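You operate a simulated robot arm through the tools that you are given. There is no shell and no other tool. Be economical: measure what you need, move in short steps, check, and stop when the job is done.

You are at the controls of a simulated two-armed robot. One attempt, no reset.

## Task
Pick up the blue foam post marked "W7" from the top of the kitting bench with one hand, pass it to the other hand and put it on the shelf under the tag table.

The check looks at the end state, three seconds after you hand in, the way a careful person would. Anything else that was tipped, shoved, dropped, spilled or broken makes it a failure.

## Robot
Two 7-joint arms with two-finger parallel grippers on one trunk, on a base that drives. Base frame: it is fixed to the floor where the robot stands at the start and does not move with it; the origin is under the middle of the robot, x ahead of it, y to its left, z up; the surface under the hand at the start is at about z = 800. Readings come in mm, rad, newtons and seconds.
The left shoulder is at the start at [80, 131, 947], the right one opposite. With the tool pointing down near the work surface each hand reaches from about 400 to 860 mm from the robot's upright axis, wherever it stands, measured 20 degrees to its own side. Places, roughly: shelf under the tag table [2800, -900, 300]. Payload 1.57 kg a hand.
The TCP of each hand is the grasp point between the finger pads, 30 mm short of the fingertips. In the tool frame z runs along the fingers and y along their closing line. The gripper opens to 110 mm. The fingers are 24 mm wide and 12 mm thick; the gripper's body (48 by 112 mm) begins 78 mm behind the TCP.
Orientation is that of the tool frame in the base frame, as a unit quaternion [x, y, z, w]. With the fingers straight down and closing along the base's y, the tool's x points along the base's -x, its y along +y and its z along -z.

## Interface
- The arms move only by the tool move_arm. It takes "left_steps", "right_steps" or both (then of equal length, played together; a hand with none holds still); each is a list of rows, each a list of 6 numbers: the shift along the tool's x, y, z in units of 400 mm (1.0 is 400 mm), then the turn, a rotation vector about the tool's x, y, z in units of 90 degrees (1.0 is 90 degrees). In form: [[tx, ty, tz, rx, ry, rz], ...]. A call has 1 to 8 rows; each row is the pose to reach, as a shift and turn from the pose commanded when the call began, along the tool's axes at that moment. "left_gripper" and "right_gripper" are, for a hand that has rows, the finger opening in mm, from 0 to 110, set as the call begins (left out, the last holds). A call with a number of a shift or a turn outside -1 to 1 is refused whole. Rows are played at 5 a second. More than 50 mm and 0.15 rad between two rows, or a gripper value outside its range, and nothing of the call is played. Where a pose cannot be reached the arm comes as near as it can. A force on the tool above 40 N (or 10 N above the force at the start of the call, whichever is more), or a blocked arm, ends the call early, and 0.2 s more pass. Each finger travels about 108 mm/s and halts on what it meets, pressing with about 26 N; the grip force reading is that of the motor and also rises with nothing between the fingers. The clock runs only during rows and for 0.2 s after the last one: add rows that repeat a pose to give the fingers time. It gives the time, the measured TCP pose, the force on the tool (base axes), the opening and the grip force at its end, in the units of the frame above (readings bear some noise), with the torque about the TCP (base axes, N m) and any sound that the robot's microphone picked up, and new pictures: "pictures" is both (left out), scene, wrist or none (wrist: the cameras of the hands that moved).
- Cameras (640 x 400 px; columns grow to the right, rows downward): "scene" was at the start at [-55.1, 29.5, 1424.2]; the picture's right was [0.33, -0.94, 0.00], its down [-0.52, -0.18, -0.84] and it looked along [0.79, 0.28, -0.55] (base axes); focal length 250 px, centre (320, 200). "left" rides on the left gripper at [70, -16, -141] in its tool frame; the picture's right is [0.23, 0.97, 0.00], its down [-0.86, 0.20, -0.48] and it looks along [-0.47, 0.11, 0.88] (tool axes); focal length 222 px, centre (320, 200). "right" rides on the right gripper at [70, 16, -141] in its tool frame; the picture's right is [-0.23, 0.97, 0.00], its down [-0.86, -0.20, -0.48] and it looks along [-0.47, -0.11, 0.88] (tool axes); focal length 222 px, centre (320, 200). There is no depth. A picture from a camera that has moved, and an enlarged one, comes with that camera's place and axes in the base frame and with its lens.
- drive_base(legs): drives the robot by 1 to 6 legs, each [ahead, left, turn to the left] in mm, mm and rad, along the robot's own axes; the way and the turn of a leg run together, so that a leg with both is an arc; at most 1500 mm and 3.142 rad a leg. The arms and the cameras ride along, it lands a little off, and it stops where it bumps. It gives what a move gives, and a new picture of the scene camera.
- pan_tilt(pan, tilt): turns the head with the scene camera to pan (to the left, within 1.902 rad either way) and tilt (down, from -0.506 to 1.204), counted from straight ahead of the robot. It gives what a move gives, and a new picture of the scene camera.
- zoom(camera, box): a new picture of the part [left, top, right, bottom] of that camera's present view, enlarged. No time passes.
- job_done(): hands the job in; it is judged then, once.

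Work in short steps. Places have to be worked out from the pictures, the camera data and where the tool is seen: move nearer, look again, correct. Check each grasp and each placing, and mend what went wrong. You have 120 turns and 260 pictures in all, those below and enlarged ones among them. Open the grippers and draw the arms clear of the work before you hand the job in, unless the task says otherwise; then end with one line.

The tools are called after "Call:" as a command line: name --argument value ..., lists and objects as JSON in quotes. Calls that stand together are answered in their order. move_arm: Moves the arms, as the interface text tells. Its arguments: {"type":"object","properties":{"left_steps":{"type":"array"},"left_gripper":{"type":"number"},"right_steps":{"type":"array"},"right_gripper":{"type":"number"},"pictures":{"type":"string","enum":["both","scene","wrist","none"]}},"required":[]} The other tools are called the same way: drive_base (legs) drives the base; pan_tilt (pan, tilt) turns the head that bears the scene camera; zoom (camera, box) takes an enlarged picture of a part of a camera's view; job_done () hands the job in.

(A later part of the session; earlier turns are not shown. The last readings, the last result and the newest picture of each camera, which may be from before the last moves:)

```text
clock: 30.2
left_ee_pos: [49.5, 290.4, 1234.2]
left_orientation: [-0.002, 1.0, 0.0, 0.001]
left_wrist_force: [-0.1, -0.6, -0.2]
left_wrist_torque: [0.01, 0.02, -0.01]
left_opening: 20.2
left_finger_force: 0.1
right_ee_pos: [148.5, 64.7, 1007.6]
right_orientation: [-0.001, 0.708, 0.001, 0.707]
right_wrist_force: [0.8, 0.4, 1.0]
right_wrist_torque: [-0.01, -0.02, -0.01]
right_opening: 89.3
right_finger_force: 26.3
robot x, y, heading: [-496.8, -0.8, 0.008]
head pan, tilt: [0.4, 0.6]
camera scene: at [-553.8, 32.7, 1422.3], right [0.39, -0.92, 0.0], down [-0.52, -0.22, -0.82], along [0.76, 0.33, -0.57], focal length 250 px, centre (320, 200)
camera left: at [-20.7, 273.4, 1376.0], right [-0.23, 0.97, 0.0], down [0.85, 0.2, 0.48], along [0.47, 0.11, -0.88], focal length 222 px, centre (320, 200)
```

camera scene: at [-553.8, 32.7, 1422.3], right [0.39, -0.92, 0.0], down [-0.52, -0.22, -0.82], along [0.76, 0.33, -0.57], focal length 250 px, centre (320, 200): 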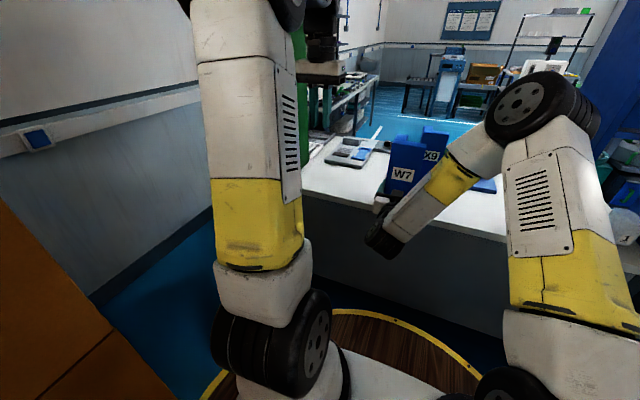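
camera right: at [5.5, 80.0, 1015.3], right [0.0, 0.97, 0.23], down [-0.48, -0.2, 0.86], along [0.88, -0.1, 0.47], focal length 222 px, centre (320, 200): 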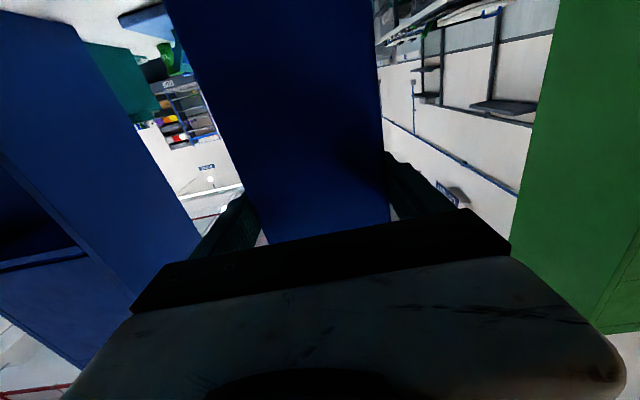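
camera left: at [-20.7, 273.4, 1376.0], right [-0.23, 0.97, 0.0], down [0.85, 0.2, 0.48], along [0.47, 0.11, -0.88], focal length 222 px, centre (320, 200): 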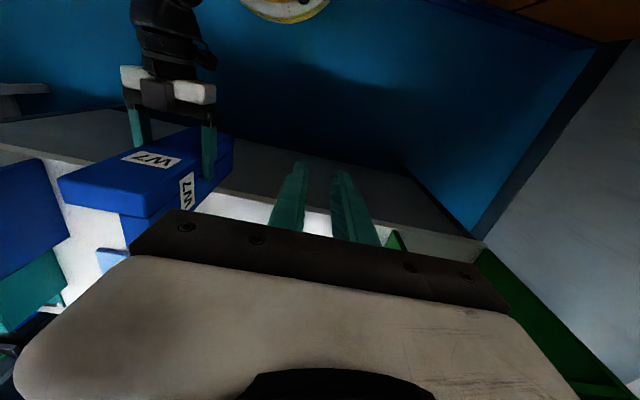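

The post is firmly in the right hand. I tuck both hands closer to the trunk before driving.

Call:
move_arm --left_steps '[[0.08, -0.03, 0, 0, 0, 0], [0.16, -0.06, 0, 0, 0, 0], [0.24, -0.09, 0, 0, 0, 0], [0.32, -0.12, 0, 0, 0, 0]]' --right_steps '[[0, 0, -0.08, 0, 0, 0], [0, -0.05, -0.16, 0, 0, 0], [0, -0.1, -0.24, 0, 0, 0], [0, -0.15, -0.32, 0, 0, 0]]' --pictures "none"

Call:
pan_tilt --pan 0.95 --tilt 0.45

```text
clock: 31.2
left_ee_pos: [-77.2, 242.4, 1235.6]
left_orientation: [-0.003, 1.0, 0.0, 0.0]
left_wrist_force: [1.5, -0.3, 0.4]
left_wrist_torque: [0.03, 0.05, 0.01]
left_opening: 19.8
left_finger_force: 0.1
right_ee_pos: [39.9, 18.0, 1000.0]
right_orientation: [-0.002, 0.707, 0.002, 0.707]
right_wrist_force: [-0.8, 0.0, -0.9]
right_wrist_torque: [-0.04, -0.04, 0.0]
right_opening: 89.7
right_finger_force: 25.8
right hand out of reach, approached as far as the arm can: row 4
robot x, y, heading: [-496.4, -2.0, 0.001]
head pan, tilt: [0.4, 0.6]
```

```text
clock: 32.1
left_ee_pos: [-78.9, 242.8, 1234.6]
left_orientation: [-0.003, 1.0, 0.0, 0.001]
left_wrist_force: [0.1, 0.3, 0.9]
left_wrist_torque: [0.0, 0.02, -0.01]
left_opening: 20.1
left_finger_force: 0.1
right_ee_pos: [38.8, 17.7, 1001.6]
right_orientation: [-0.001, 0.707, 0.001, 0.707]
right_wrist_force: [0.6, 0.1, 0.0]
right_wrist_torque: [0.03, 0.0, 0.0]
right_opening: 89.3
right_finger_force: 25.7
robot x, y, heading: [-495.3, -1.6, 0.001]
head pan, tilt: [0.949, 0.45]
camera scene: at [-582.5, 72.8, 1435.8], right [0.82, -0.58, 0.0], down [-0.25, -0.36, -0.9], along [0.52, 0.73, -0.44], focal length 250 px, centre (320, 200)
```

scene: 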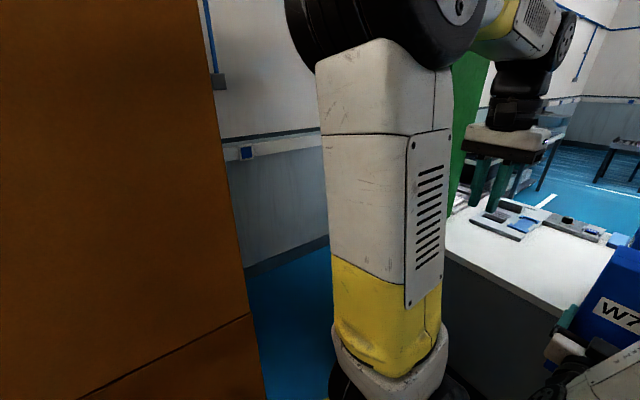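

The pallet's corner is at about [-460, 560], the bench's left end at about [350, 945], and the wall at y≈1715. I drive forward a bit, turn left and look into the gap.

Call:
drive_base --legs '[[215, 0, 0], [0, 0, 1.571]]'

Call:
pan_tilt --pan -0.5 --tilt 0.5

```text
clock: 37.6
left_ee_pos: [-526.3, 422.1, 1236.1]
left_orientation: [-0.702, 0.712, 0.0, 0.001]
left_wrist_force: [0.3, 0.1, -0.7]
left_wrist_torque: [0.02, 0.0, 0.02]
left_opening: 20.0
left_finger_force: 0.1
right_ee_pos: [-299.9, 535.4, 1000.6]
right_orientation: [-0.496, 0.504, 0.496, 0.503]
right_wrist_force: [0.4, 0.1, 0.0]
right_wrist_torque: [-0.05, 0.01, -0.01]
right_opening: 89.3
right_finger_force: 26.1
robot x, y, heading: [-285.8, 0.9, 1.56]
head pan, tilt: [0.949, 0.45]
camera scene: at [-364.3, -85.8, 1435.8], right [0.59, 0.81, 0.0], down [0.35, -0.26, -0.9], along [-0.73, 0.53, -0.44], focal length 250 px, centre (320, 200)
```

scene: 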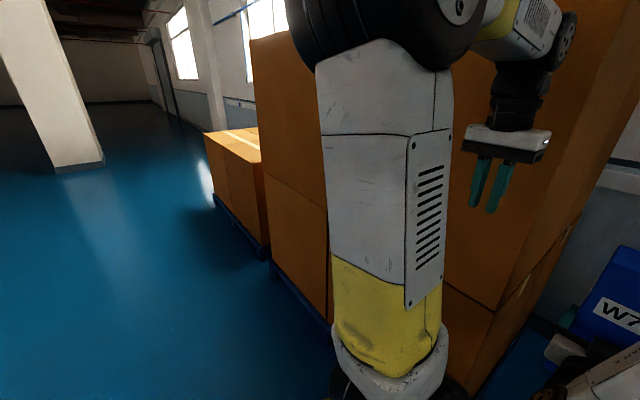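

```text
clock: 39.1
left_ee_pos: [-525.0, 421.7, 1234.5]
left_orientation: [-0.703, 0.712, 0.0, 0.0]
left_wrist_force: [-0.3, 0.5, 0.1]
left_wrist_torque: [0.0, 0.0, -0.01]
left_opening: 20.0
left_finger_force: 0.0
right_ee_pos: [-298.7, 536.0, 1000.3]
right_orientation: [-0.497, 0.504, 0.496, 0.503]
right_wrist_force: [-0.1, 0.9, -0.1]
right_wrist_torque: [0.0, 0.01, 0.02]
right_opening: 89.3
right_finger_force: 25.6
robot x, y, heading: [-289.4, -0.5, 1.556]
head pan, tilt: [-0.499, 0.499]
camera scene: at [-245.7, -60.9, 1431.3], right [0.87, -0.49, 0.0], down [-0.23, -0.42, -0.88], along [0.43, 0.77, -0.48], focal length 250 px, centre (320, 200)
```

scene: 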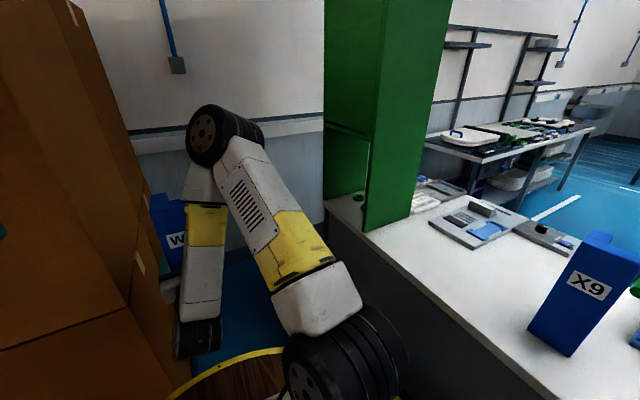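

The gap left of the green cabinet seems open to the wall. I drive ahead and sideways to the corridor's middle, about [-65, 250].

Call:
drive_base --legs '[[250, -225, 0]]'

Call:
pan_tilt --pan -0.2 --tilt 0.5

```text
clock: 40.3
left_ee_pos: [-471.3, 476.9, 1235.0]
left_orientation: [-0.707, 0.707, -0.005, -0.006]
left_wrist_force: [0.2, -12.3, 3.9]
left_wrist_torque: [1.74, 0.07, 0.09]
left_opening: 19.7
left_finger_force: 0.0
right_ee_pos: [-239.5, 598.5, 1000.0]
right_orientation: [-0.497, 0.503, 0.497, 0.503]
right_wrist_force: [-0.4, 0.0, -0.1]
right_wrist_torque: [-0.04, 0.02, -0.01]
right_opening: 89.4
right_finger_force: 26.2
robot x, y, heading: [-231.1, 61.9, 1.557]
head pan, tilt: [-0.499, 0.499]
stopped in leg 1: the force on the tool passed its limit at 101 N (the readings are from after the stop); the commanded pose is now the measured one
camera scene: at [-187.0, 1.2, 1431.3], right [0.87, -0.49, 0.0], down [-0.23, -0.42, -0.88], along [0.43, 0.77, -0.48], focal length 250 px, centre (320, 200)
```

scene: 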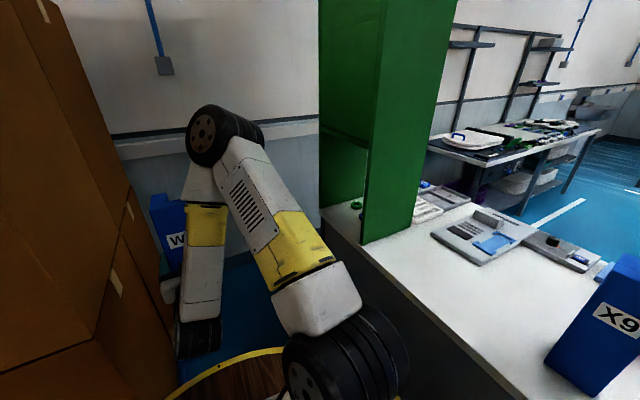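

```text
clock: 41.1
left_ee_pos: [-472.3, 476.7, 1235.6]
left_orientation: [-0.707, 0.707, -0.005, -0.005]
left_wrist_force: [-0.5, -19.8, 3.9]
left_wrist_torque: [2.56, -0.04, 0.12]
left_opening: 20.1
left_finger_force: 0.1
right_ee_pos: [-239.7, 597.9, 1000.5]
right_orientation: [-0.497, 0.504, 0.497, 0.503]
right_wrist_force: [-0.4, 0.3, 0.3]
right_wrist_torque: [0.0, 0.0, 0.02]
right_opening: 89.4
right_finger_force: 26.3
robot x, y, heading: [-225.5, 61.1, 1.557]
head pan, tilt: [-0.201, 0.499]
camera scene: at [-212.3, 10.4, 1431.3], right [0.98, -0.21, 0.0], down [-0.1, -0.47, -0.88], along [0.19, 0.86, -0.48], focal length 250 px, centre (320, 200)
```

scene: 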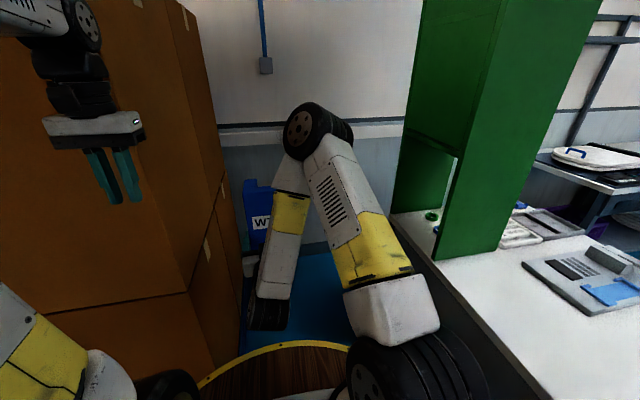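

The left hand touched the carton stack (its face is at y≈505, nearer than judged). I back straight off at once, then go sideways right first.

Call:
drive_base --legs '[[-120, 0, 0]]'

Call:
pan_tilt --pan 0.4 --tilt 0.3

```text
clock: 42.4
left_ee_pos: [-472.7, 355.5, 1235.2]
left_orientation: [-0.707, 0.708, -0.005, -0.006]
left_wrist_force: [0.0, 0.3, 0.7]
left_wrist_torque: [-0.01, 0.0, 0.03]
left_opening: 20.2
left_finger_force: 0.1
right_ee_pos: [-241.5, 475.6, 998.7]
right_orientation: [-0.496, 0.504, 0.497, 0.504]
right_wrist_force: [0.6, -0.7, 0.5]
right_wrist_torque: [0.0, 0.0, 0.02]
right_opening: 89.6
right_finger_force: 25.9
robot x, y, heading: [-234.9, -61.4, 1.556]
head pan, tilt: [-0.201, 0.499]
camera scene: at [-214.0, -111.6, 1431.3], right [0.98, -0.21, 0.0], down [-0.1, -0.47, -0.88], along [0.19, 0.86, -0.48], focal length 250 px, centre (320, 200)
```

scene: 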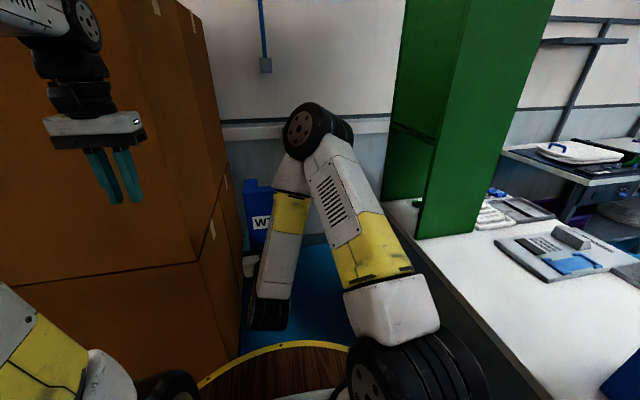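

```text
clock: 43.4
left_ee_pos: [-472.8, 354.7, 1235.7]
left_orientation: [0.707, -0.707, 0.005, 0.006]
left_wrist_force: [0.4, -0.8, 0.5]
left_wrist_torque: [0.04, -0.02, -0.02]
left_opening: 20.0
left_finger_force: 0.1
right_ee_pos: [-240.9, 475.2, 1000.3]
right_orientation: [-0.496, 0.504, 0.496, 0.504]
right_wrist_force: [-0.3, 0.0, -1.3]
right_wrist_torque: [0.03, -0.03, 0.01]
right_opening: 89.4
right_finger_force: 26.3
robot x, y, heading: [-233.9, -61.6, 1.554]
head pan, tilt: [0.4, 0.3]
camera scene: at [-268.5, -114.1, 1449.7], right [0.93, 0.38, 0.0], down [0.11, -0.27, -0.96], along [-0.36, 0.89, -0.3], focal length 250 px, centre (320, 200)
```

scene: 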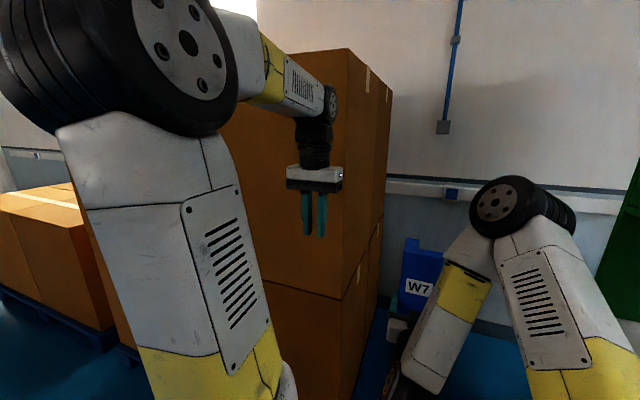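

The cartons stand unmoved and aligned. I strafe right to the corridor's middle (x≈-75) and then go ahead in two legs.

Call:
drive_base --legs '[[0, -160, 0], [400, 0, 0]]'

Call:
pan_tilt --pan -0.7 --tilt 0.6

```text
clock: 46.9
left_ee_pos: [-296.5, 764.8, 1234.8]
left_orientation: [-0.701, 0.713, -0.005, -0.006]
left_wrist_force: [-0.2, 0.8, 0.2]
left_wrist_torque: [0.0, 0.01, -0.01]
left_opening: 20.1
left_finger_force: 0.0
right_ee_pos: [-62.5, 882.1, 1000.6]
right_orientation: [-0.491, 0.509, 0.491, 0.509]
right_wrist_force: [0.3, -0.1, 0.6]
right_wrist_torque: [-0.01, -0.03, 0.02]
right_opening: 89.1
right_finger_force: 25.6
robot x, y, heading: [-61.9, 343.4, 1.544]
head pan, tilt: [0.4, 0.3]
camera scene: at [-100.4, 292.6, 1449.7], right [0.93, 0.36, 0.0], down [0.11, -0.28, -0.96], along [-0.35, 0.89, -0.3], focal length 250 px, centre (320, 200)
```

scene: 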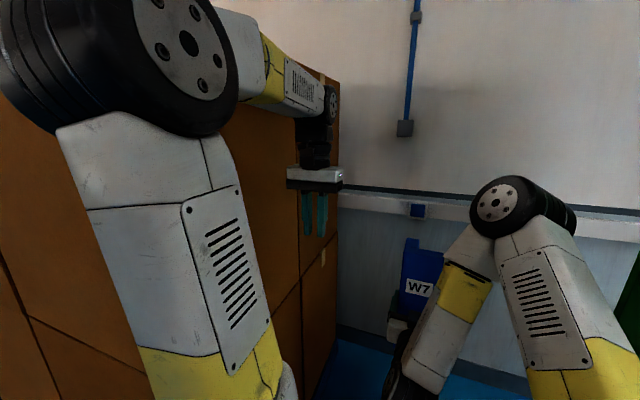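

```text
clock: 48.3
left_ee_pos: [-296.5, 765.2, 1234.1]
left_orientation: [-0.701, 0.713, -0.005, -0.006]
left_wrist_force: [0.8, 0.2, -0.2]
left_wrist_torque: [-0.01, 0.03, -0.02]
left_opening: 19.9
left_finger_force: 0.0
right_ee_pos: [-61.8, 881.2, 1000.7]
right_orientation: [-0.492, 0.508, 0.492, 0.508]
right_wrist_force: [0.2, -0.1, -0.4]
right_wrist_torque: [0.0, 0.0, -0.01]
right_opening: 89.5
right_finger_force: 26.1
robot x, y, heading: [-61.7, 345.5, 1.544]
head pan, tilt: [-0.7, 0.6]
camera scene: at [-7.7, 271.6, 1422.3], right [0.75, -0.67, 0.0], down [-0.38, -0.42, -0.83], along [0.55, 0.62, -0.56], focal length 250 px, centre (320, 200)
```

scene: 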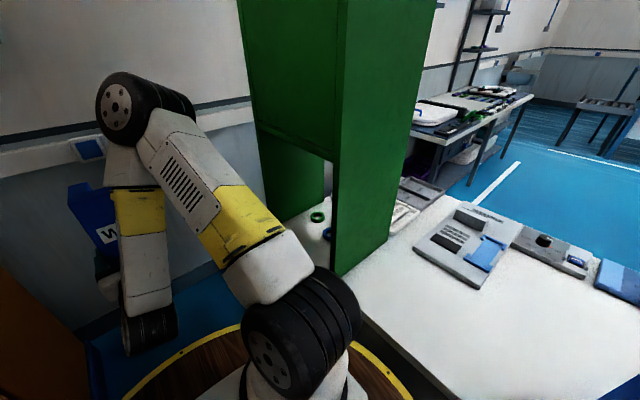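

Clear ahead: wall at y≈1720–1750. I go on 450 mm along the corridor and look into the gap.

Call:
drive_base --legs '[[450, 0, 0.02]]'

Call:
pan_tilt --pan -0.9 --tilt 0.6

```text
clock: 51.0
left_ee_pos: [-302.2, 1206.9, 1235.6]
left_orientation: [0.712, -0.702, 0.005, 0.006]
left_wrist_force: [0.4, 0.4, 0.5]
left_wrist_torque: [0.01, 0.0, 0.01]
left_opening: 19.9
left_finger_force: 0.0
right_ee_pos: [-72.4, 1330.9, 999.0]
right_orientation: [-0.5, 0.5, 0.5, 0.5]
right_wrist_force: [-0.6, -0.5, -0.9]
right_wrist_torque: [0.01, -0.05, 0.05]
right_opening: 89.4
right_finger_force: 26.1
robot x, y, heading: [-55.8, 795.6, 1.571]
head pan, tilt: [-0.7, 0.6]
camera scene: at [1.1, 722.7, 1422.2], right [0.77, -0.64, 0.0], down [-0.36, -0.43, -0.83], along [0.53, 0.63, -0.56], focal length 250 px, centre (320, 200)
```

scene: 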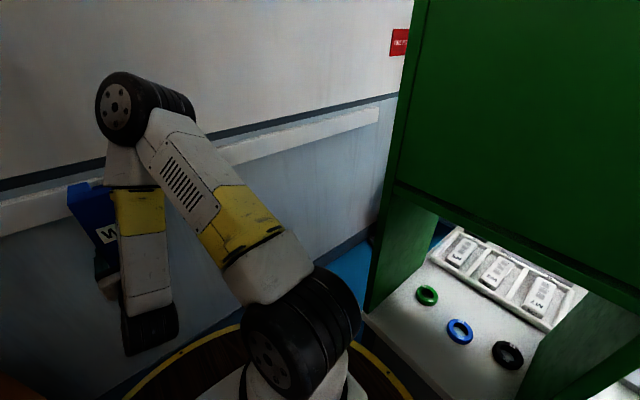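

```text
clock: 51.7
left_ee_pos: [-303.3, 1206.7, 1235.6]
left_orientation: [0.712, -0.703, 0.005, 0.006]
left_wrist_force: [-0.3, 0.5, -0.1]
left_wrist_torque: [-0.01, 0.02, 0.0]
left_opening: 19.9
left_finger_force: 0.0
right_ee_pos: [-73.2, 1330.9, 999.8]
right_orientation: [-0.5, 0.501, 0.499, 0.5]
right_wrist_force: [-0.2, 0.1, 0.8]
right_wrist_torque: [0.0, 0.0, 0.02]
right_opening: 89.4
right_finger_force: 25.8
robot x, y, heading: [-55.0, 793.5, 1.572]
head pan, tilt: [-0.901, 0.6]
camera scene: at [13.4, 710.1, 1422.2], right [0.62, -0.78, 0.0], down [-0.44, -0.35, -0.83], along [0.65, 0.51, -0.56], focal length 250 px, centre (320, 200)
```

scene: 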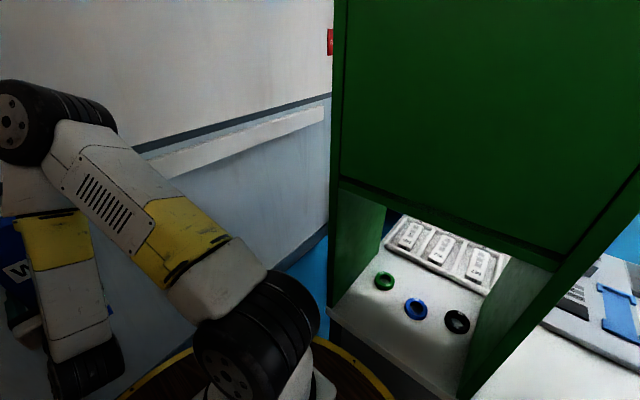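

The bench's left corner is at [337, 929] and the wall at y≈1700: a 770 mm gap with bare floor. I go to y≈1000 and turn right 0.9 rad in place (sweep stays inside 1610).

Call:
drive_base --legs '[[205, 20, 0], [0, 0, -0.9]]'

Call:
pan_tilt --pan -0.4 --tilt 0.6

```text
clock: 55.7
left_ee_pos: [91.6, 1457.6, 1234.8]
left_orientation: [-0.338, 0.941, -0.002, -0.007]
left_wrist_force: [0.1, -0.1, -0.1]
left_wrist_torque: [0.02, 0.01, -0.02]
left_opening: 19.7
left_finger_force: 0.1
right_ee_pos: [331.9, 1355.0, 999.6]
right_orientation: [-0.234, 0.667, 0.235, 0.667]
right_wrist_force: [0.5, -0.2, 0.4]
right_wrist_torque: [0.02, -0.02, 0.02]
right_opening: 89.3
right_finger_force: 26.1
robot x, y, heading: [-75.9, 1002.7, 0.675]
head pan, tilt: [-0.901, 0.6]
camera scene: at [-98.3, 899.9, 1422.2], right [-0.22, -0.97, 0.0], down [-0.55, 0.13, -0.83], along [0.8, -0.18, -0.56], focal length 250 px, centre (320, 200)
```

scene: 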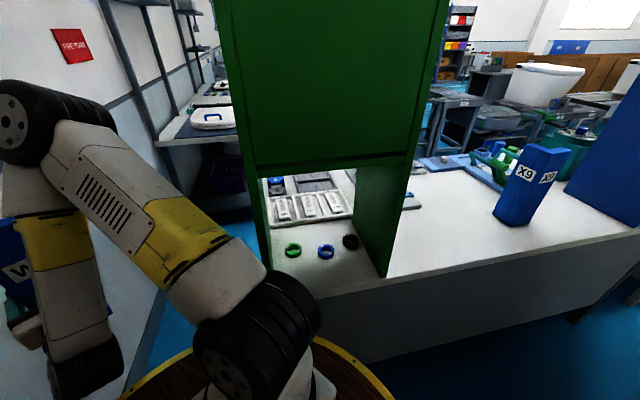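

```text
clock: 56.6
left_ee_pos: [91.0, 1456.4, 1235.4]
left_orientation: [-0.338, 0.941, -0.002, -0.008]
left_wrist_force: [1.1, -0.5, -0.3]
left_wrist_torque: [0.01, -0.03, -0.01]
left_opening: 20.0
left_finger_force: 0.0
right_ee_pos: [331.9, 1355.2, 999.5]
right_orientation: [-0.234, 0.667, 0.235, 0.667]
right_wrist_force: [-0.3, 0.5, -1.0]
right_wrist_torque: [0.01, -0.02, -0.01]
right_opening: 89.6
right_finger_force: 26.1
robot x, y, heading: [-76.9, 1005.2, 0.675]
head pan, tilt: [-0.4, 0.6]
camera scene: at [-99.4, 943.6, 1422.2], right [0.27, -0.96, 0.0], down [-0.54, -0.15, -0.82], along [0.79, 0.22, -0.57], focal length 250 px, centre (320, 200)
```

scene: 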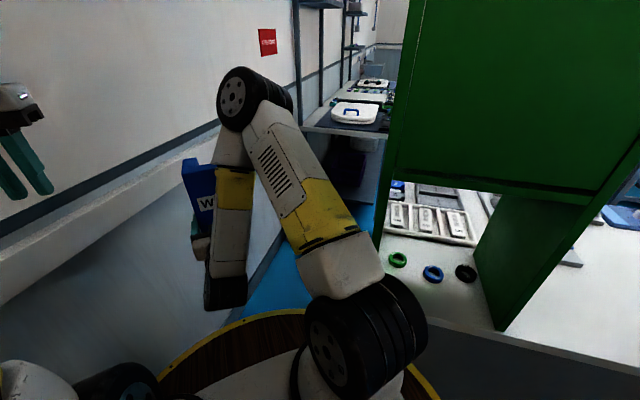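

Now I edge into the gap mouth while turning further right, to about [0, 1200] with heading 0.2.

Call:
drive_base --legs '[[182, 104, 0], [0, 0, -0.475]]'

Call:
pan_tilt --pan -0.1 --tilt 0.4

```text
clock: 58.0
left_ee_pos: [140.8, 1582.1, 1235.6]
left_orientation: [-0.342, 0.94, -0.01, -0.014]
left_wrist_force: [-5.3, -12.8, 4.1]
left_wrist_torque: [1.82, -0.58, 0.48]
left_opening: 20.0
left_finger_force: 0.2
right_ee_pos: [383.7, 1489.7, 999.2]
right_orientation: [-0.236, 0.667, 0.236, 0.666]
right_wrist_force: [-0.8, 0.1, -0.7]
right_wrist_torque: [-0.03, 0.01, -0.02]
right_opening: 89.2
right_finger_force: 26.0
robot x, y, heading: [-23.1, 1139.8, 0.676]
head pan, tilt: [-0.4, 0.6]
stopped in leg 1: the force on the tool passed its limit at 138 N (the readings are from after the stop); the commanded pose is now the measured one
camera scene: at [-47.3, 1077.0, 1422.2], right [0.28, -0.96, 0.0], down [-0.54, -0.16, -0.83], along [0.79, 0.23, -0.56], focal length 250 px, centre (320, 200)
```

scene: 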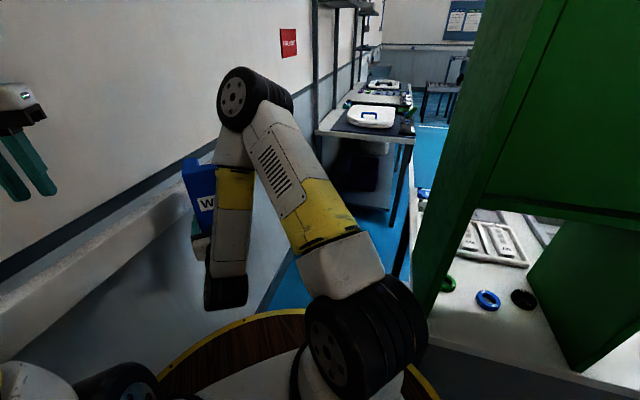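

```text
clock: 58.8
left_ee_pos: [140.0, 1582.8, 1235.3]
left_orientation: [-0.342, 0.94, -0.008, -0.013]
left_wrist_force: [-6.9, -18.6, 4.6]
left_wrist_torque: [2.64, -0.76, 0.67]
left_opening: 19.9
left_finger_force: 0.0
right_ee_pos: [383.9, 1489.9, 999.5]
right_orientation: [-0.235, 0.667, 0.236, 0.666]
right_wrist_force: [-0.5, -0.4, -0.7]
right_wrist_torque: [-0.01, -0.03, -0.03]
right_opening: 89.2
right_finger_force: 25.8
robot x, y, heading: [-23.6, 1141.3, 0.68]
head pan, tilt: [-0.099, 0.4]
camera scene: at [-54.8, 1102.9, 1440.4], right [0.55, -0.84, 0.0], down [-0.33, -0.21, -0.92], along [0.77, 0.5, -0.39], focal length 250 px, centre (320, 200)
```

scene: 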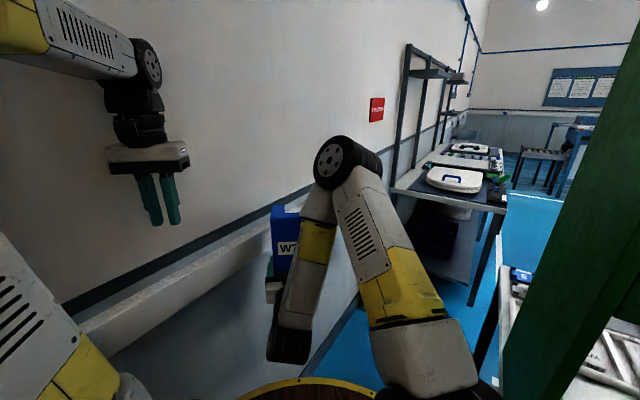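

The left hand met the bare wall (so the wall is at y≈1645). I back away from it 90 mm right away.

Call:
drive_base --legs '[[-57, -70, 0]]'

Call:
move_arm --left_steps '[[0, -0.07, 0, 0, 0, 0], [0, -0.14, 0, 0, 0, 0], [0.05, -0.2, 0, 0, 0, 0], [0.05, -0.2, 0, 0, 0, 0]]' --right_steps '[[-0.06, 0, 0, 0, 0, 0], [-0.12, 0, 0, 0, 0, 0], [-0.2, 0, 0, 0, 0, 0], [-0.2, 0, 0, 0, 0, 0]]' --pictures "scene"

```text
clock: 59.9
left_ee_pos: [142.1, 1493.9, 1235.7]
left_orientation: [-0.342, 0.939, -0.009, -0.013]
left_wrist_force: [0.3, 0.4, -0.2]
left_wrist_torque: [0.0, -0.01, 0.02]
left_opening: 20.0
left_finger_force: 0.0
right_ee_pos: [384.5, 1399.6, 999.4]
right_orientation: [-0.234, 0.668, 0.234, 0.667]
right_wrist_force: [-0.6, -0.6, -0.1]
right_wrist_torque: [0.02, 0.0, -0.02]
right_opening: 89.5
right_finger_force: 26.2
robot x, y, heading: [-24.2, 1049.9, 0.675]
head pan, tilt: [-0.099, 0.4]
camera scene: at [-53.8, 1014.9, 1440.5], right [0.55, -0.84, 0.0], down [-0.33, -0.21, -0.92], along [0.77, 0.5, -0.39], focal length 250 px, centre (320, 200)
```

scene: 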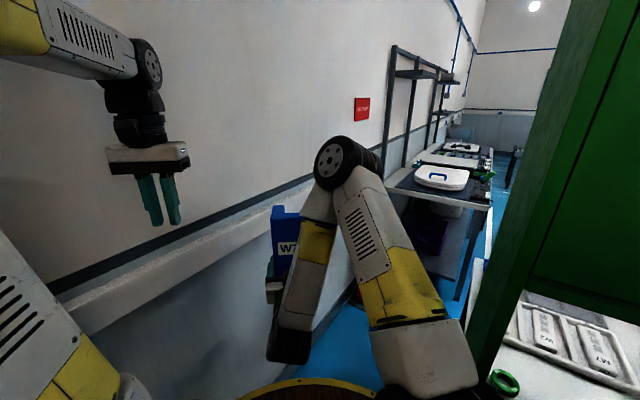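

```text
clock: 60.9
left_ee_pos: [178.2, 1418.8, 1234.8]
left_orientation: [-0.342, 0.94, -0.009, -0.014]
left_wrist_force: [0.4, 0.2, -0.1]
left_wrist_torque: [0.0, 0.02, 0.01]
left_opening: 19.8
left_finger_force: 0.1
right_ee_pos: [384.5, 1415.9, 1077.5]
right_orientation: [-0.235, 0.668, 0.234, 0.666]
right_wrist_force: [0.4, 0.4, -0.2]
right_wrist_torque: [-0.01, -0.03, 0.02]
right_opening: 89.1
right_finger_force: 25.7
right hand out of reach, approached as far as the arm can: row 1, 2, 3, 4
robot x, y, heading: [-19.7, 1046.7, 0.679]
head pan, tilt: [-0.099, 0.4]
camera scene: at [-53.8, 1014.8, 1440.5], right [0.55, -0.84, 0.0], down [-0.33, -0.21, -0.92], along [0.77, 0.5, -0.39], focal length 250 px, centre (320, 200)
```

scene: 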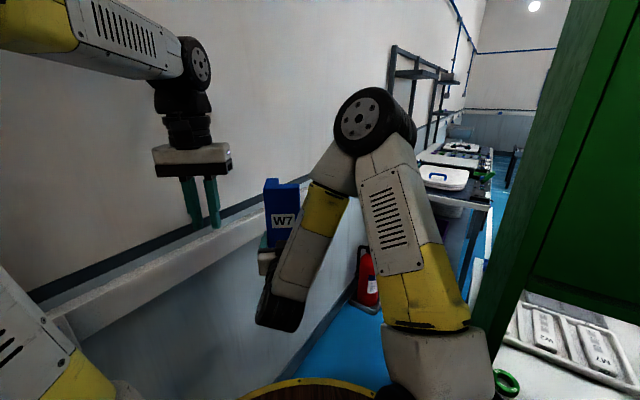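

There is a red fire extinguisher on the floor by the wall near [1300, 1500]. I zoom to measure it.

Call:
zoom --camera "scene" --box '[320, 190, 520, 315]'

```text
3.20 times, centred on (420, 252) of scene
camera zoom: at [-53.8, 1014.8, 1440.5], right [0.55, -0.84, 0.0], down [-0.33, -0.21, -0.92], along [0.77, 0.5, -0.39], focal length 800 px, centre (0, 32)
```

zoom: 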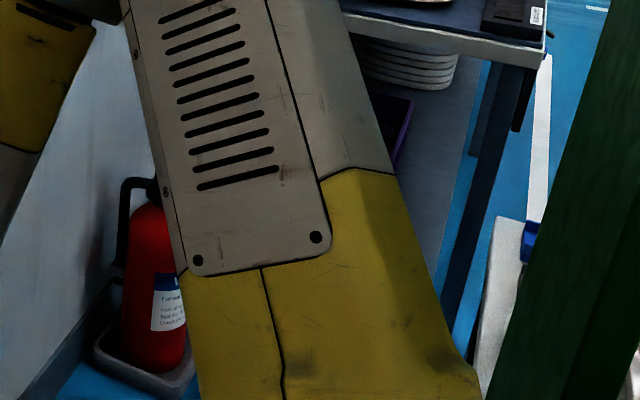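

The tray's near corner is about [1240, 1430], so the bottleneck to the bench corner is about 520 mm. I need my own base's true size: I tilt the left wrist camera back to look at it.

Call:
move_arm --left_steps '[[0, 0, 0, 0, 0.09, 0], [0, 0, 0, 0, 0.18, 0], [0, 0, 0, 0, 0.27, 0], [0, 0, 0, 0, 0.36, 0], [0, 0, 0, 0, 0.45, 0], [0, 0, 0, 0, 0.45, 0]]' --pictures "wrist"

```text
clock: 62.3
left_ee_pos: [171.4, 1412.0, 1226.5]
left_orientation: [-0.317, 0.877, -0.126, -0.337]
left_wrist_force: [0.4, -0.2, -0.1]
left_wrist_torque: [-0.01, -0.02, 0.01]
left_opening: 20.1
left_finger_force: 0.0
left hand out of reach, approached as far as the arm can: row 5, 6
right_ee_pos: [384.6, 1415.6, 1077.1]
right_orientation: [-0.235, 0.668, 0.234, 0.667]
right_wrist_force: [0.2, -0.7, -0.4]
right_wrist_torque: [-0.04, 0.03, -0.02]
right_opening: 89.4
right_finger_force: 26.2
robot x, y, heading: [-24.3, 1052.5, 0.677]
head pan, tilt: [-0.099, 0.4]
camera left: at [214.5, 1428.0, 1378.1], right [-0.76, 0.64, 0.14], down [0.61, 0.76, -0.22], along [-0.25, -0.08, -0.96], focal length 222 px, centre (320, 200)
```

left: 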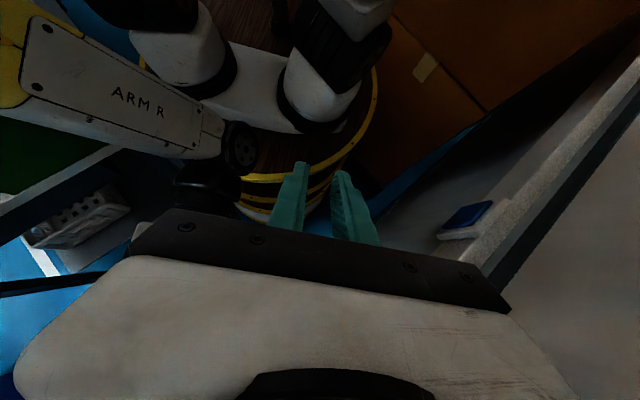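

Call:
zoom --camera "left" --box '[200, 60, 420, 240]'

```text
2.22 times, centred on (310, 150) of left
camera zoom: at [214.5, 1428.0, 1378.1], right [-0.76, 0.64, 0.14], down [0.61, 0.76, -0.22], along [-0.25, -0.08, -0.96], focal length 494 px, centre (342, 311)
```

zoom: 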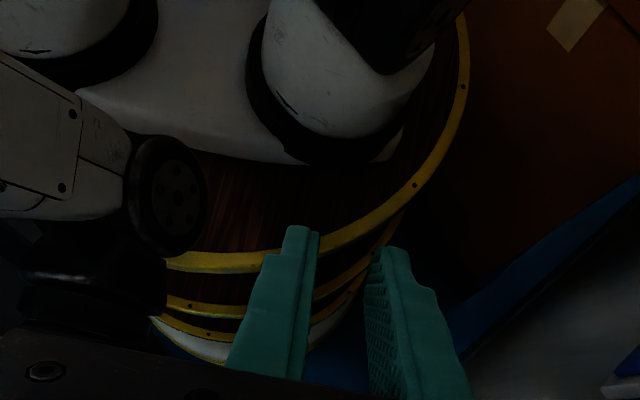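

The robot is a cylinder about 290 mm in radius, so this passage (≈525 mm) is too narrow without knocking over the extinguisher. I set the left hand level again, back out and will look for a way round on the right side.

Call:
move_arm --left_steps '[[0, 0, 0, 0, -0.09, 0], [0, 0, 0, 0, -0.18, 0], [0, 0, 0, 0, -0.27, 0], [0, 0, 0, 0, -0.36, 0], [0, 0, 0, 0, -0.45, 0]]' --pictures "none"

Call:
drive_base --legs '[[-88, -38, 0], [0, 0, 0.894]]'

```text
clock: 63.5
left_ee_pos: [174.7, 1413.4, 1225.8]
left_orientation: [-0.342, 0.939, -0.009, -0.013]
left_wrist_force: [0.7, -0.2, -0.2]
left_wrist_torque: [0.01, 0.01, -0.01]
left_opening: 20.2
left_finger_force: 0.0
right_ee_pos: [385.0, 1416.6, 1077.8]
right_orientation: [-0.234, 0.668, 0.233, 0.666]
right_wrist_force: [0.1, 1.0, -0.4]
right_wrist_torque: [-0.03, 0.0, 0.0]
right_opening: 89.3
right_finger_force: 25.7
robot x, y, heading: [-24.9, 1048.7, 0.675]
head pan, tilt: [-0.099, 0.4]
```

```text
clock: 66.9
left_ee_pos: [-224.1, 1347.1, 1226.8]
left_orientation: [0.711, -0.703, 0.015, 0.009]
left_wrist_force: [-0.8, -0.2, -0.2]
left_wrist_torque: [0.03, 0.04, 0.0]
left_opening: 20.1
left_finger_force: 0.0
right_ee_pos: [-91.1, 1511.3, 1078.1]
right_orientation: [-0.497, 0.504, 0.496, 0.503]
right_wrist_force: [0.5, -0.2, -0.6]
right_wrist_torque: [0.02, -0.01, 0.01]
right_opening: 89.3
right_finger_force: 26.0
robot x, y, heading: [-70.1, 966.9, 1.557]
head pan, tilt: [-0.099, 0.4]
camera scene: at [-58.9, 918.2, 1440.5], right [0.99, -0.11, 0.0], down [-0.04, -0.39, -0.92], along [0.1, 0.92, -0.39], focal length 250 px, centre (320, 200)
```

scene: 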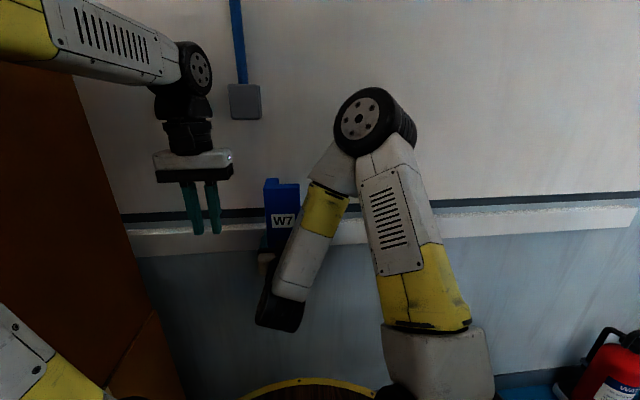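

I back out along the corridor, shift away from the bench once past the cartons, and turn to face the open floor at the right.

Call:
drive_base --legs '[[-1200, 0, 0.014], [-350, 450, 0], [0, 0, -3.14]]'

Call:
pan_tilt --pan 0.45 --tilt 0.25

```text
clock: 83.2
left_ee_pos: [-362.8, -977.5, 1227.7]
left_orientation: [0.685, 0.728, 0.008, -0.014]
left_wrist_force: [-1.0, 0.9, 0.5]
left_wrist_torque: [-0.02, 0.02, 0.03]
left_opening: 19.9
left_finger_force: 0.1
right_ee_pos: [-486.0, -1148.5, 1077.2]
right_orientation: [0.491, 0.51, -0.49, 0.509]
right_wrist_force: [0.6, -0.3, 0.2]
right_wrist_torque: [-0.05, 0.05, 0.01]
right_opening: 89.3
right_finger_force: 25.3
robot x, y, heading: [-534.7, -606.4, -1.532]
head pan, tilt: [-0.099, 0.4]
camera scene: at [-547.1, -557.3, 1440.5], right [-1.0, 0.06, 0.0], down [0.02, 0.39, -0.92], along [-0.05, -0.92, -0.39], focal length 250 px, centre (320, 200)
```

scene: 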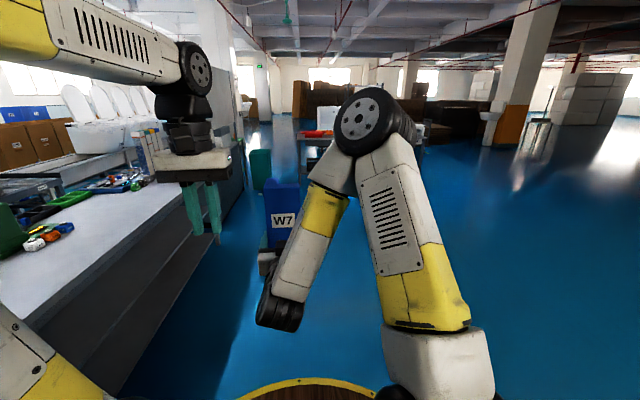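

```text
clock: 84.2
left_ee_pos: [-362.9, -978.5, 1226.5]
left_orientation: [0.685, 0.728, 0.008, -0.014]
left_wrist_force: [-0.4, 1.0, -1.0]
left_wrist_torque: [0.0, 0.02, -0.01]
left_opening: 19.8
left_finger_force: 0.0
right_ee_pos: [-486.2, -1149.4, 1077.7]
right_orientation: [0.49, 0.509, -0.491, 0.509]
right_wrist_force: [0.1, -0.5, -0.1]
right_wrist_torque: [0.01, 0.03, 0.01]
right_opening: 88.9
right_finger_force: 25.9
robot x, y, heading: [-538.6, -605.7, -1.531]
head pan, tilt: [0.45, 0.25]
camera scene: at [-497.7, -547.2, 1454.4], right [-0.88, -0.47, 0.0], down [-0.12, 0.22, -0.97], along [0.46, -0.85, -0.25], focal length 250 px, centre (320, 200)
```

scene: 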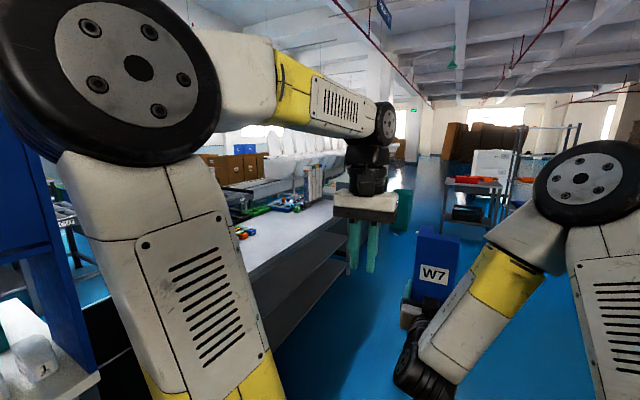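

Open floor ahead on this side. I drive 2000 mm further along the row and look past its end.

Call:
drive_base --legs '[[1000, 0, -0.04], [1000, 0, 0]]'

Call:
pan_tilt --pan 0.9 --tilt 0.2

```text
clock: 94.0
left_ee_pos: [-445.2, -2955.2, 1227.9]
left_orientation: [0.72, 0.694, 0.01, -0.014]
left_wrist_force: [-0.2, -0.3, -0.4]
left_wrist_torque: [-0.01, -0.03, -0.01]
left_opening: 20.0
left_finger_force: 0.0
right_ee_pos: [-584.6, -3115.3, 1079.0]
right_orientation: [0.515, 0.485, -0.514, 0.484]
right_wrist_force: [0.0, 1.1, -0.3]
right_wrist_torque: [0.02, 0.03, 0.0]
right_opening: 89.5
right_finger_force: 26.1
robot x, y, heading: [-577.5, -2570.1, -1.625]
head pan, tilt: [0.45, 0.25]
camera scene: at [-537.1, -2514.3, 1454.5], right [-0.92, -0.38, 0.0], down [-0.09, 0.23, -0.97], along [0.37, -0.89, -0.25], focal length 250 px, centre (320, 200)
```

scene: 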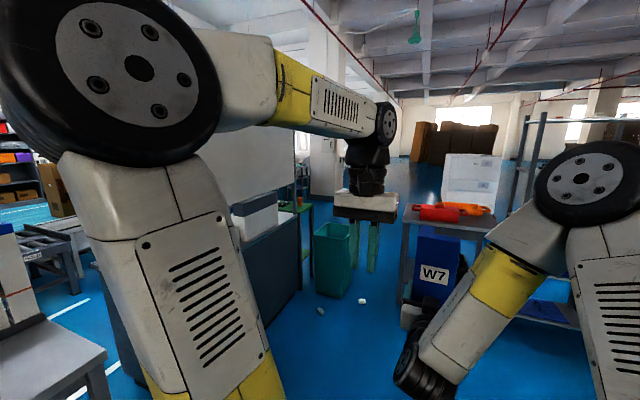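

```text
clock: 94.9
left_ee_pos: [-445.9, -2955.5, 1227.2]
left_orientation: [0.72, 0.694, 0.009, -0.014]
left_wrist_force: [-0.2, -0.2, -0.6]
left_wrist_torque: [0.0, 0.0, 0.01]
left_opening: 20.2
left_finger_force: 0.0
right_ee_pos: [-585.5, -3115.0, 1077.4]
right_orientation: [0.516, 0.486, -0.514, 0.484]
right_wrist_force: [-0.4, 0.3, 0.6]
right_wrist_torque: [-0.01, -0.01, 0.0]
right_opening: 89.4
right_finger_force: 25.7
robot x, y, heading: [-586.4, -2565.9, -1.625]
head pan, tilt: [0.901, 0.201]
camera scene: at [-503.4, -2490.0, 1459.0], right [-0.67, -0.75, 0.0], down [-0.15, 0.13, -0.98], along [0.73, -0.65, -0.2], focal length 250 px, centre (320, 200)
```

scene: 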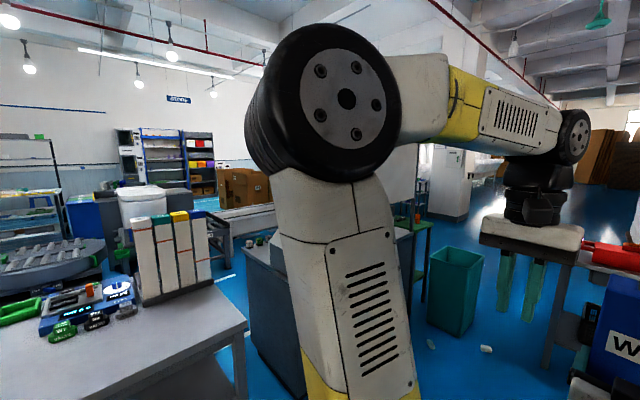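

There is an aisle between the grey table's end (≈[310, -2840]) and the next cabinet. I turn to face it for a clear view.

Call:
drive_base --legs '[[400, 0, 0], [0, 0, 1.62]]'

Call:
pan_tilt --pan 0.2 --tilt 0.4

```text
clock: 101.4
left_ee_pos: [-230.6, -2792.6, 1227.4]
left_orientation: [-0.03, 0.999, -0.004, -0.016]
left_wrist_force: [0.6, 0.1, -1.0]
left_wrist_torque: [0.0, -0.04, -0.01]
left_opening: 19.9
left_finger_force: 0.0
right_ee_pos: [-58.3, -2916.1, 1077.5]
right_orientation: [-0.013, 0.708, 0.013, 0.706]
right_wrist_force: [0.1, 0.5, -0.2]
right_wrist_torque: [0.0, 0.04, 0.01]
right_opening: 89.2
right_finger_force: 26.0
robot x, y, heading: [-600.3, -2967.9, 0.043]
head pan, tilt: [0.901, 0.201]
camera scene: at [-687.4, -2896.7, 1459.0], right [0.81, -0.59, 0.0], down [-0.12, -0.16, -0.98], along [0.58, 0.79, -0.2], focal length 250 px, centre (320, 200)
```

scene: 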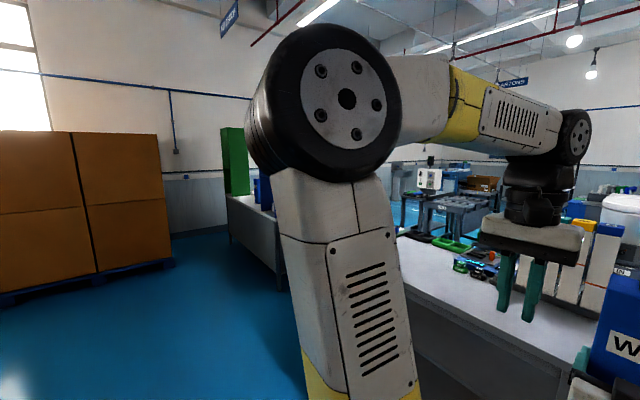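

```text
clock: 102.5
left_ee_pos: [-229.6, -2792.4, 1225.8]
left_orientation: [-0.031, 0.999, -0.003, -0.017]
left_wrist_force: [-0.7, 0.0, 0.1]
left_wrist_torque: [0.01, -0.03, 0.0]
left_opening: 20.1
left_finger_force: 0.0
right_ee_pos: [-58.5, -2915.4, 1078.1]
right_orientation: [-0.014, 0.708, 0.014, 0.706]
right_wrist_force: [0.9, 0.8, -0.4]
right_wrist_torque: [0.0, 0.01, -0.02]
right_opening: 89.5
right_finger_force: 25.9
robot x, y, heading: [-601.1, -2967.9, 0.04]
head pan, tilt: [0.201, 0.4]
camera scene: at [-652.3, -2949.8, 1440.5], right [0.24, -0.97, 0.0], down [-0.38, -0.09, -0.92], along [0.89, 0.22, -0.39], focal length 250 px, centre (320, 200)
```

scene: 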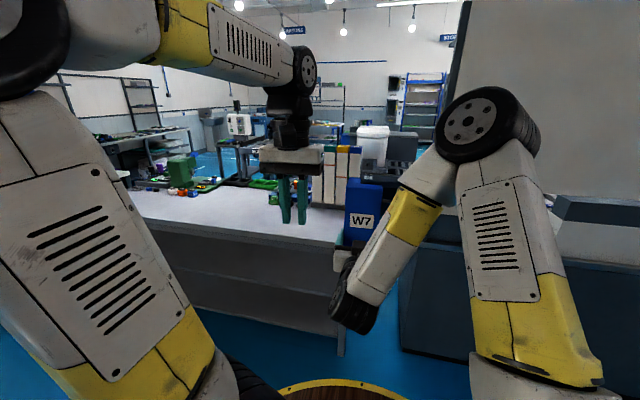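

That gap is only ≈350 mm. I go along past the cabinet to see the way around its far end (bin and rack stand there).

Call:
drive_base --legs '[[0, -800, 0], [0, 0, -0.8]]'

Call:
pan_tilt --pan 0.1 --tilt 0.4

```text
clock: 108.9
left_ee_pos: [-178.4, -3905.3, 1226.8]
left_orientation: [0.35, 0.937, 0.003, -0.016]
left_wrist_force: [-0.6, 0.8, 0.2]
left_wrist_torque: [0.02, 0.04, -0.02]
left_opening: 20.0
left_finger_force: 0.0
right_ee_pos: [-143.8, -4112.6, 1077.4]
right_orientation: [0.257, 0.659, -0.257, 0.658]
right_wrist_force: [0.2, -1.4, -0.6]
right_wrist_torque: [-0.05, -0.03, -0.01]
right_opening: 89.3
right_finger_force: 25.9
robot x, y, heading: [-566.6, -3765.4, -0.74]
head pan, tilt: [0.201, 0.4]
camera scene: at [-589.4, -3719.7, 1440.5], right [-0.51, -0.86, 0.0], down [-0.33, 0.2, -0.92], along [0.79, -0.47, -0.39], focal length 250 px, centre (320, 200)
```

scene: 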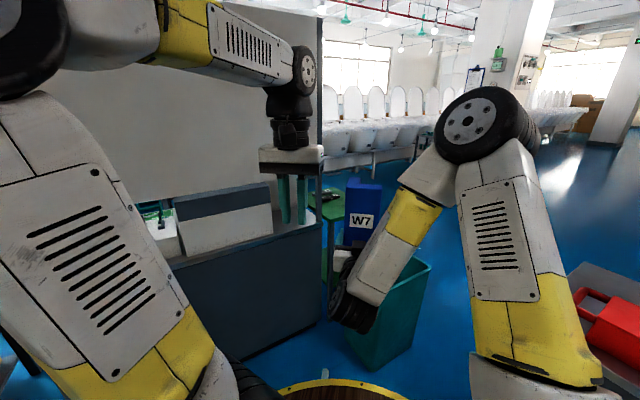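

```text
clock: 109.5
left_ee_pos: [-178.1, -3904.9, 1227.2]
left_orientation: [0.35, 0.936, 0.003, -0.016]
left_wrist_force: [0.3, 0.7, -0.9]
left_wrist_torque: [0.02, -0.02, 0.0]
left_opening: 19.9
left_finger_force: 0.0
right_ee_pos: [-143.6, -4112.7, 1077.4]
right_orientation: [0.257, 0.659, -0.256, 0.659]
right_wrist_force: [-0.3, -0.5, 0.1]
right_wrist_torque: [0.02, 0.03, 0.01]
right_opening: 89.7
right_finger_force: 26.3
robot x, y, heading: [-566.5, -3765.6, -0.741]
head pan, tilt: [0.099, 0.4]
camera scene: at [-594.6, -3727.4, 1440.5], right [-0.6, -0.8, 0.0], down [-0.31, 0.23, -0.92], along [0.74, -0.55, -0.39], focal length 250 px, centre (320, 200)
```

scene: 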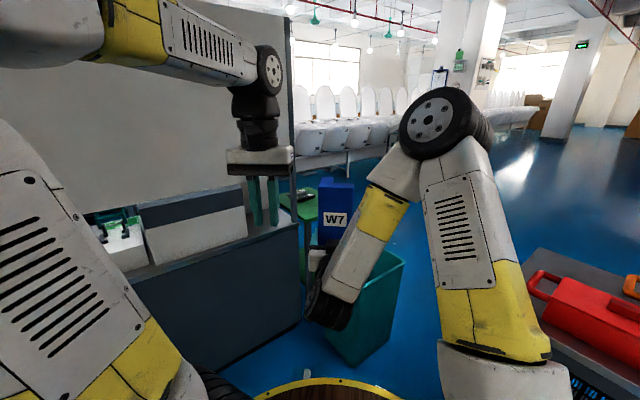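

The bin and the tray tables leave only ≈450 mm. I look further right for the way round the rack group (x≈-2500…-400, y≈-4620…-5250).

Call:
drive_base --legs '[[0, 0, -1.2]]'

Call:
pan_tilt --pan 0.1 --tilt 0.25

```text
clock: 112.9
left_ee_pos: [-544.4, -4177.3, 1225.8]
left_orientation: [0.81, 0.586, 0.011, -0.012]
left_wrist_force: [0.3, 1.8, 0.5]
left_wrist_torque: [-0.05, -0.03, 0.02]
left_opening: 20.0
left_finger_force: 0.1
right_ee_pos: [-722.0, -4290.0, 1078.0]
right_orientation: [0.579, 0.407, -0.578, 0.407]
right_wrist_force: [-1.3, -0.1, 0.7]
right_wrist_torque: [0.0, -0.01, 0.02]
right_opening: 89.2
right_finger_force: 25.7
robot x, y, heading: [-567.6, -3770.6, -1.913]
head pan, tilt: [0.099, 0.4]
camera scene: at [-541.1, -3724.5, 1440.5], right [-0.97, 0.24, 0.0], down [0.09, 0.38, -0.92], along [-0.22, -0.89, -0.39], focal length 250 px, centre (320, 200)
```

scene: 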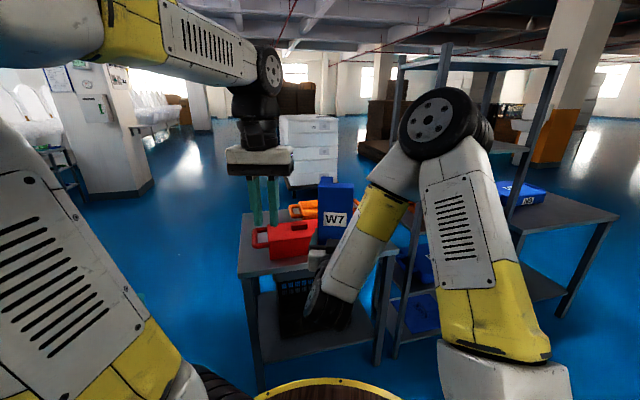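

```text
clock: 113.6
left_ee_pos: [-543.9, -4177.1, 1226.6]
left_orientation: [0.81, 0.586, 0.011, -0.012]
left_wrist_force: [-0.3, 0.3, -0.8]
left_wrist_torque: [0.01, -0.01, -0.01]
left_opening: 20.1
left_finger_force: 0.1
right_ee_pos: [-721.5, -4290.5, 1077.5]
right_orientation: [0.578, 0.409, -0.577, 0.408]
right_wrist_force: [0.4, -0.5, 0.0]
right_wrist_torque: [0.0, -0.05, -0.02]
right_opening: 89.4
right_finger_force: 25.9
robot x, y, heading: [-566.2, -3765.7, -1.916]
head pan, tilt: [0.099, 0.25]
camera scene: at [-541.3, -3725.3, 1454.4], right [-0.97, 0.24, 0.0], down [0.06, 0.24, -0.97], along [-0.23, -0.94, -0.25], focal length 250 px, centre (320, 200)
```

scene: 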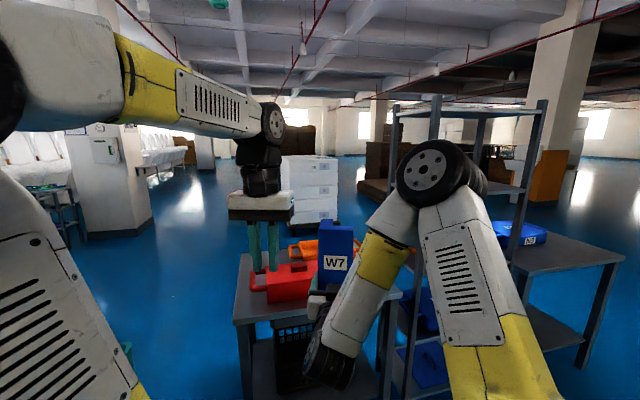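

No way between bin and tables, but behind the rack group (y from -5300 to -7500) the floor is open. I go round its far side: west along y≈-3770 first.

Call:
drive_base --legs '[[0, 0, 0.345], [0, -1250, 0], [0, -1250, 0]]'

```text
clock: 126.7
left_ee_pos: [-2868.7, -4128.2, 1226.7]
left_orientation: [0.7, 0.714, 0.009, -0.015]
left_wrist_force: [0.4, 0.7, 0.1]
left_wrist_torque: [-0.01, -0.01, 0.0]
left_opening: 19.9
left_finger_force: 0.0
right_ee_pos: [-2997.8, -4294.0, 1077.5]
right_orientation: [0.501, 0.5, -0.5, 0.499]
right_wrist_force: [0.5, 0.7, -0.1]
right_wrist_torque: [0.04, 0.01, 0.0]
right_opening: 89.3
right_finger_force: 25.5
robot x, y, heading: [-3024.7, -3748.7, -1.569]
head pan, tilt: [0.099, 0.25]
camera scene: at [-3017.0, -3701.6, 1454.5], right [-0.99, -0.1, 0.0], down [-0.03, 0.25, -0.97], along [0.1, -0.96, -0.25], focal length 250 px, centre (320, 200)
```

scene: 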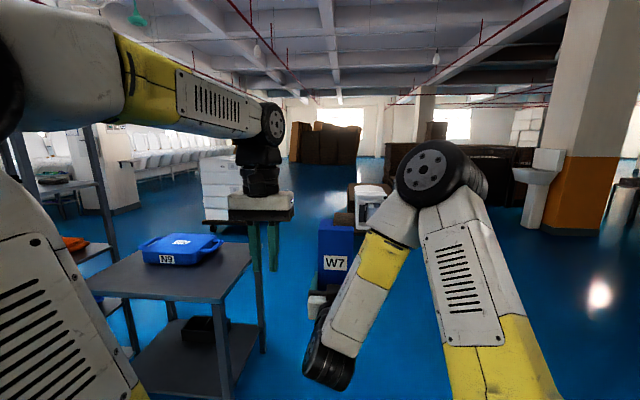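

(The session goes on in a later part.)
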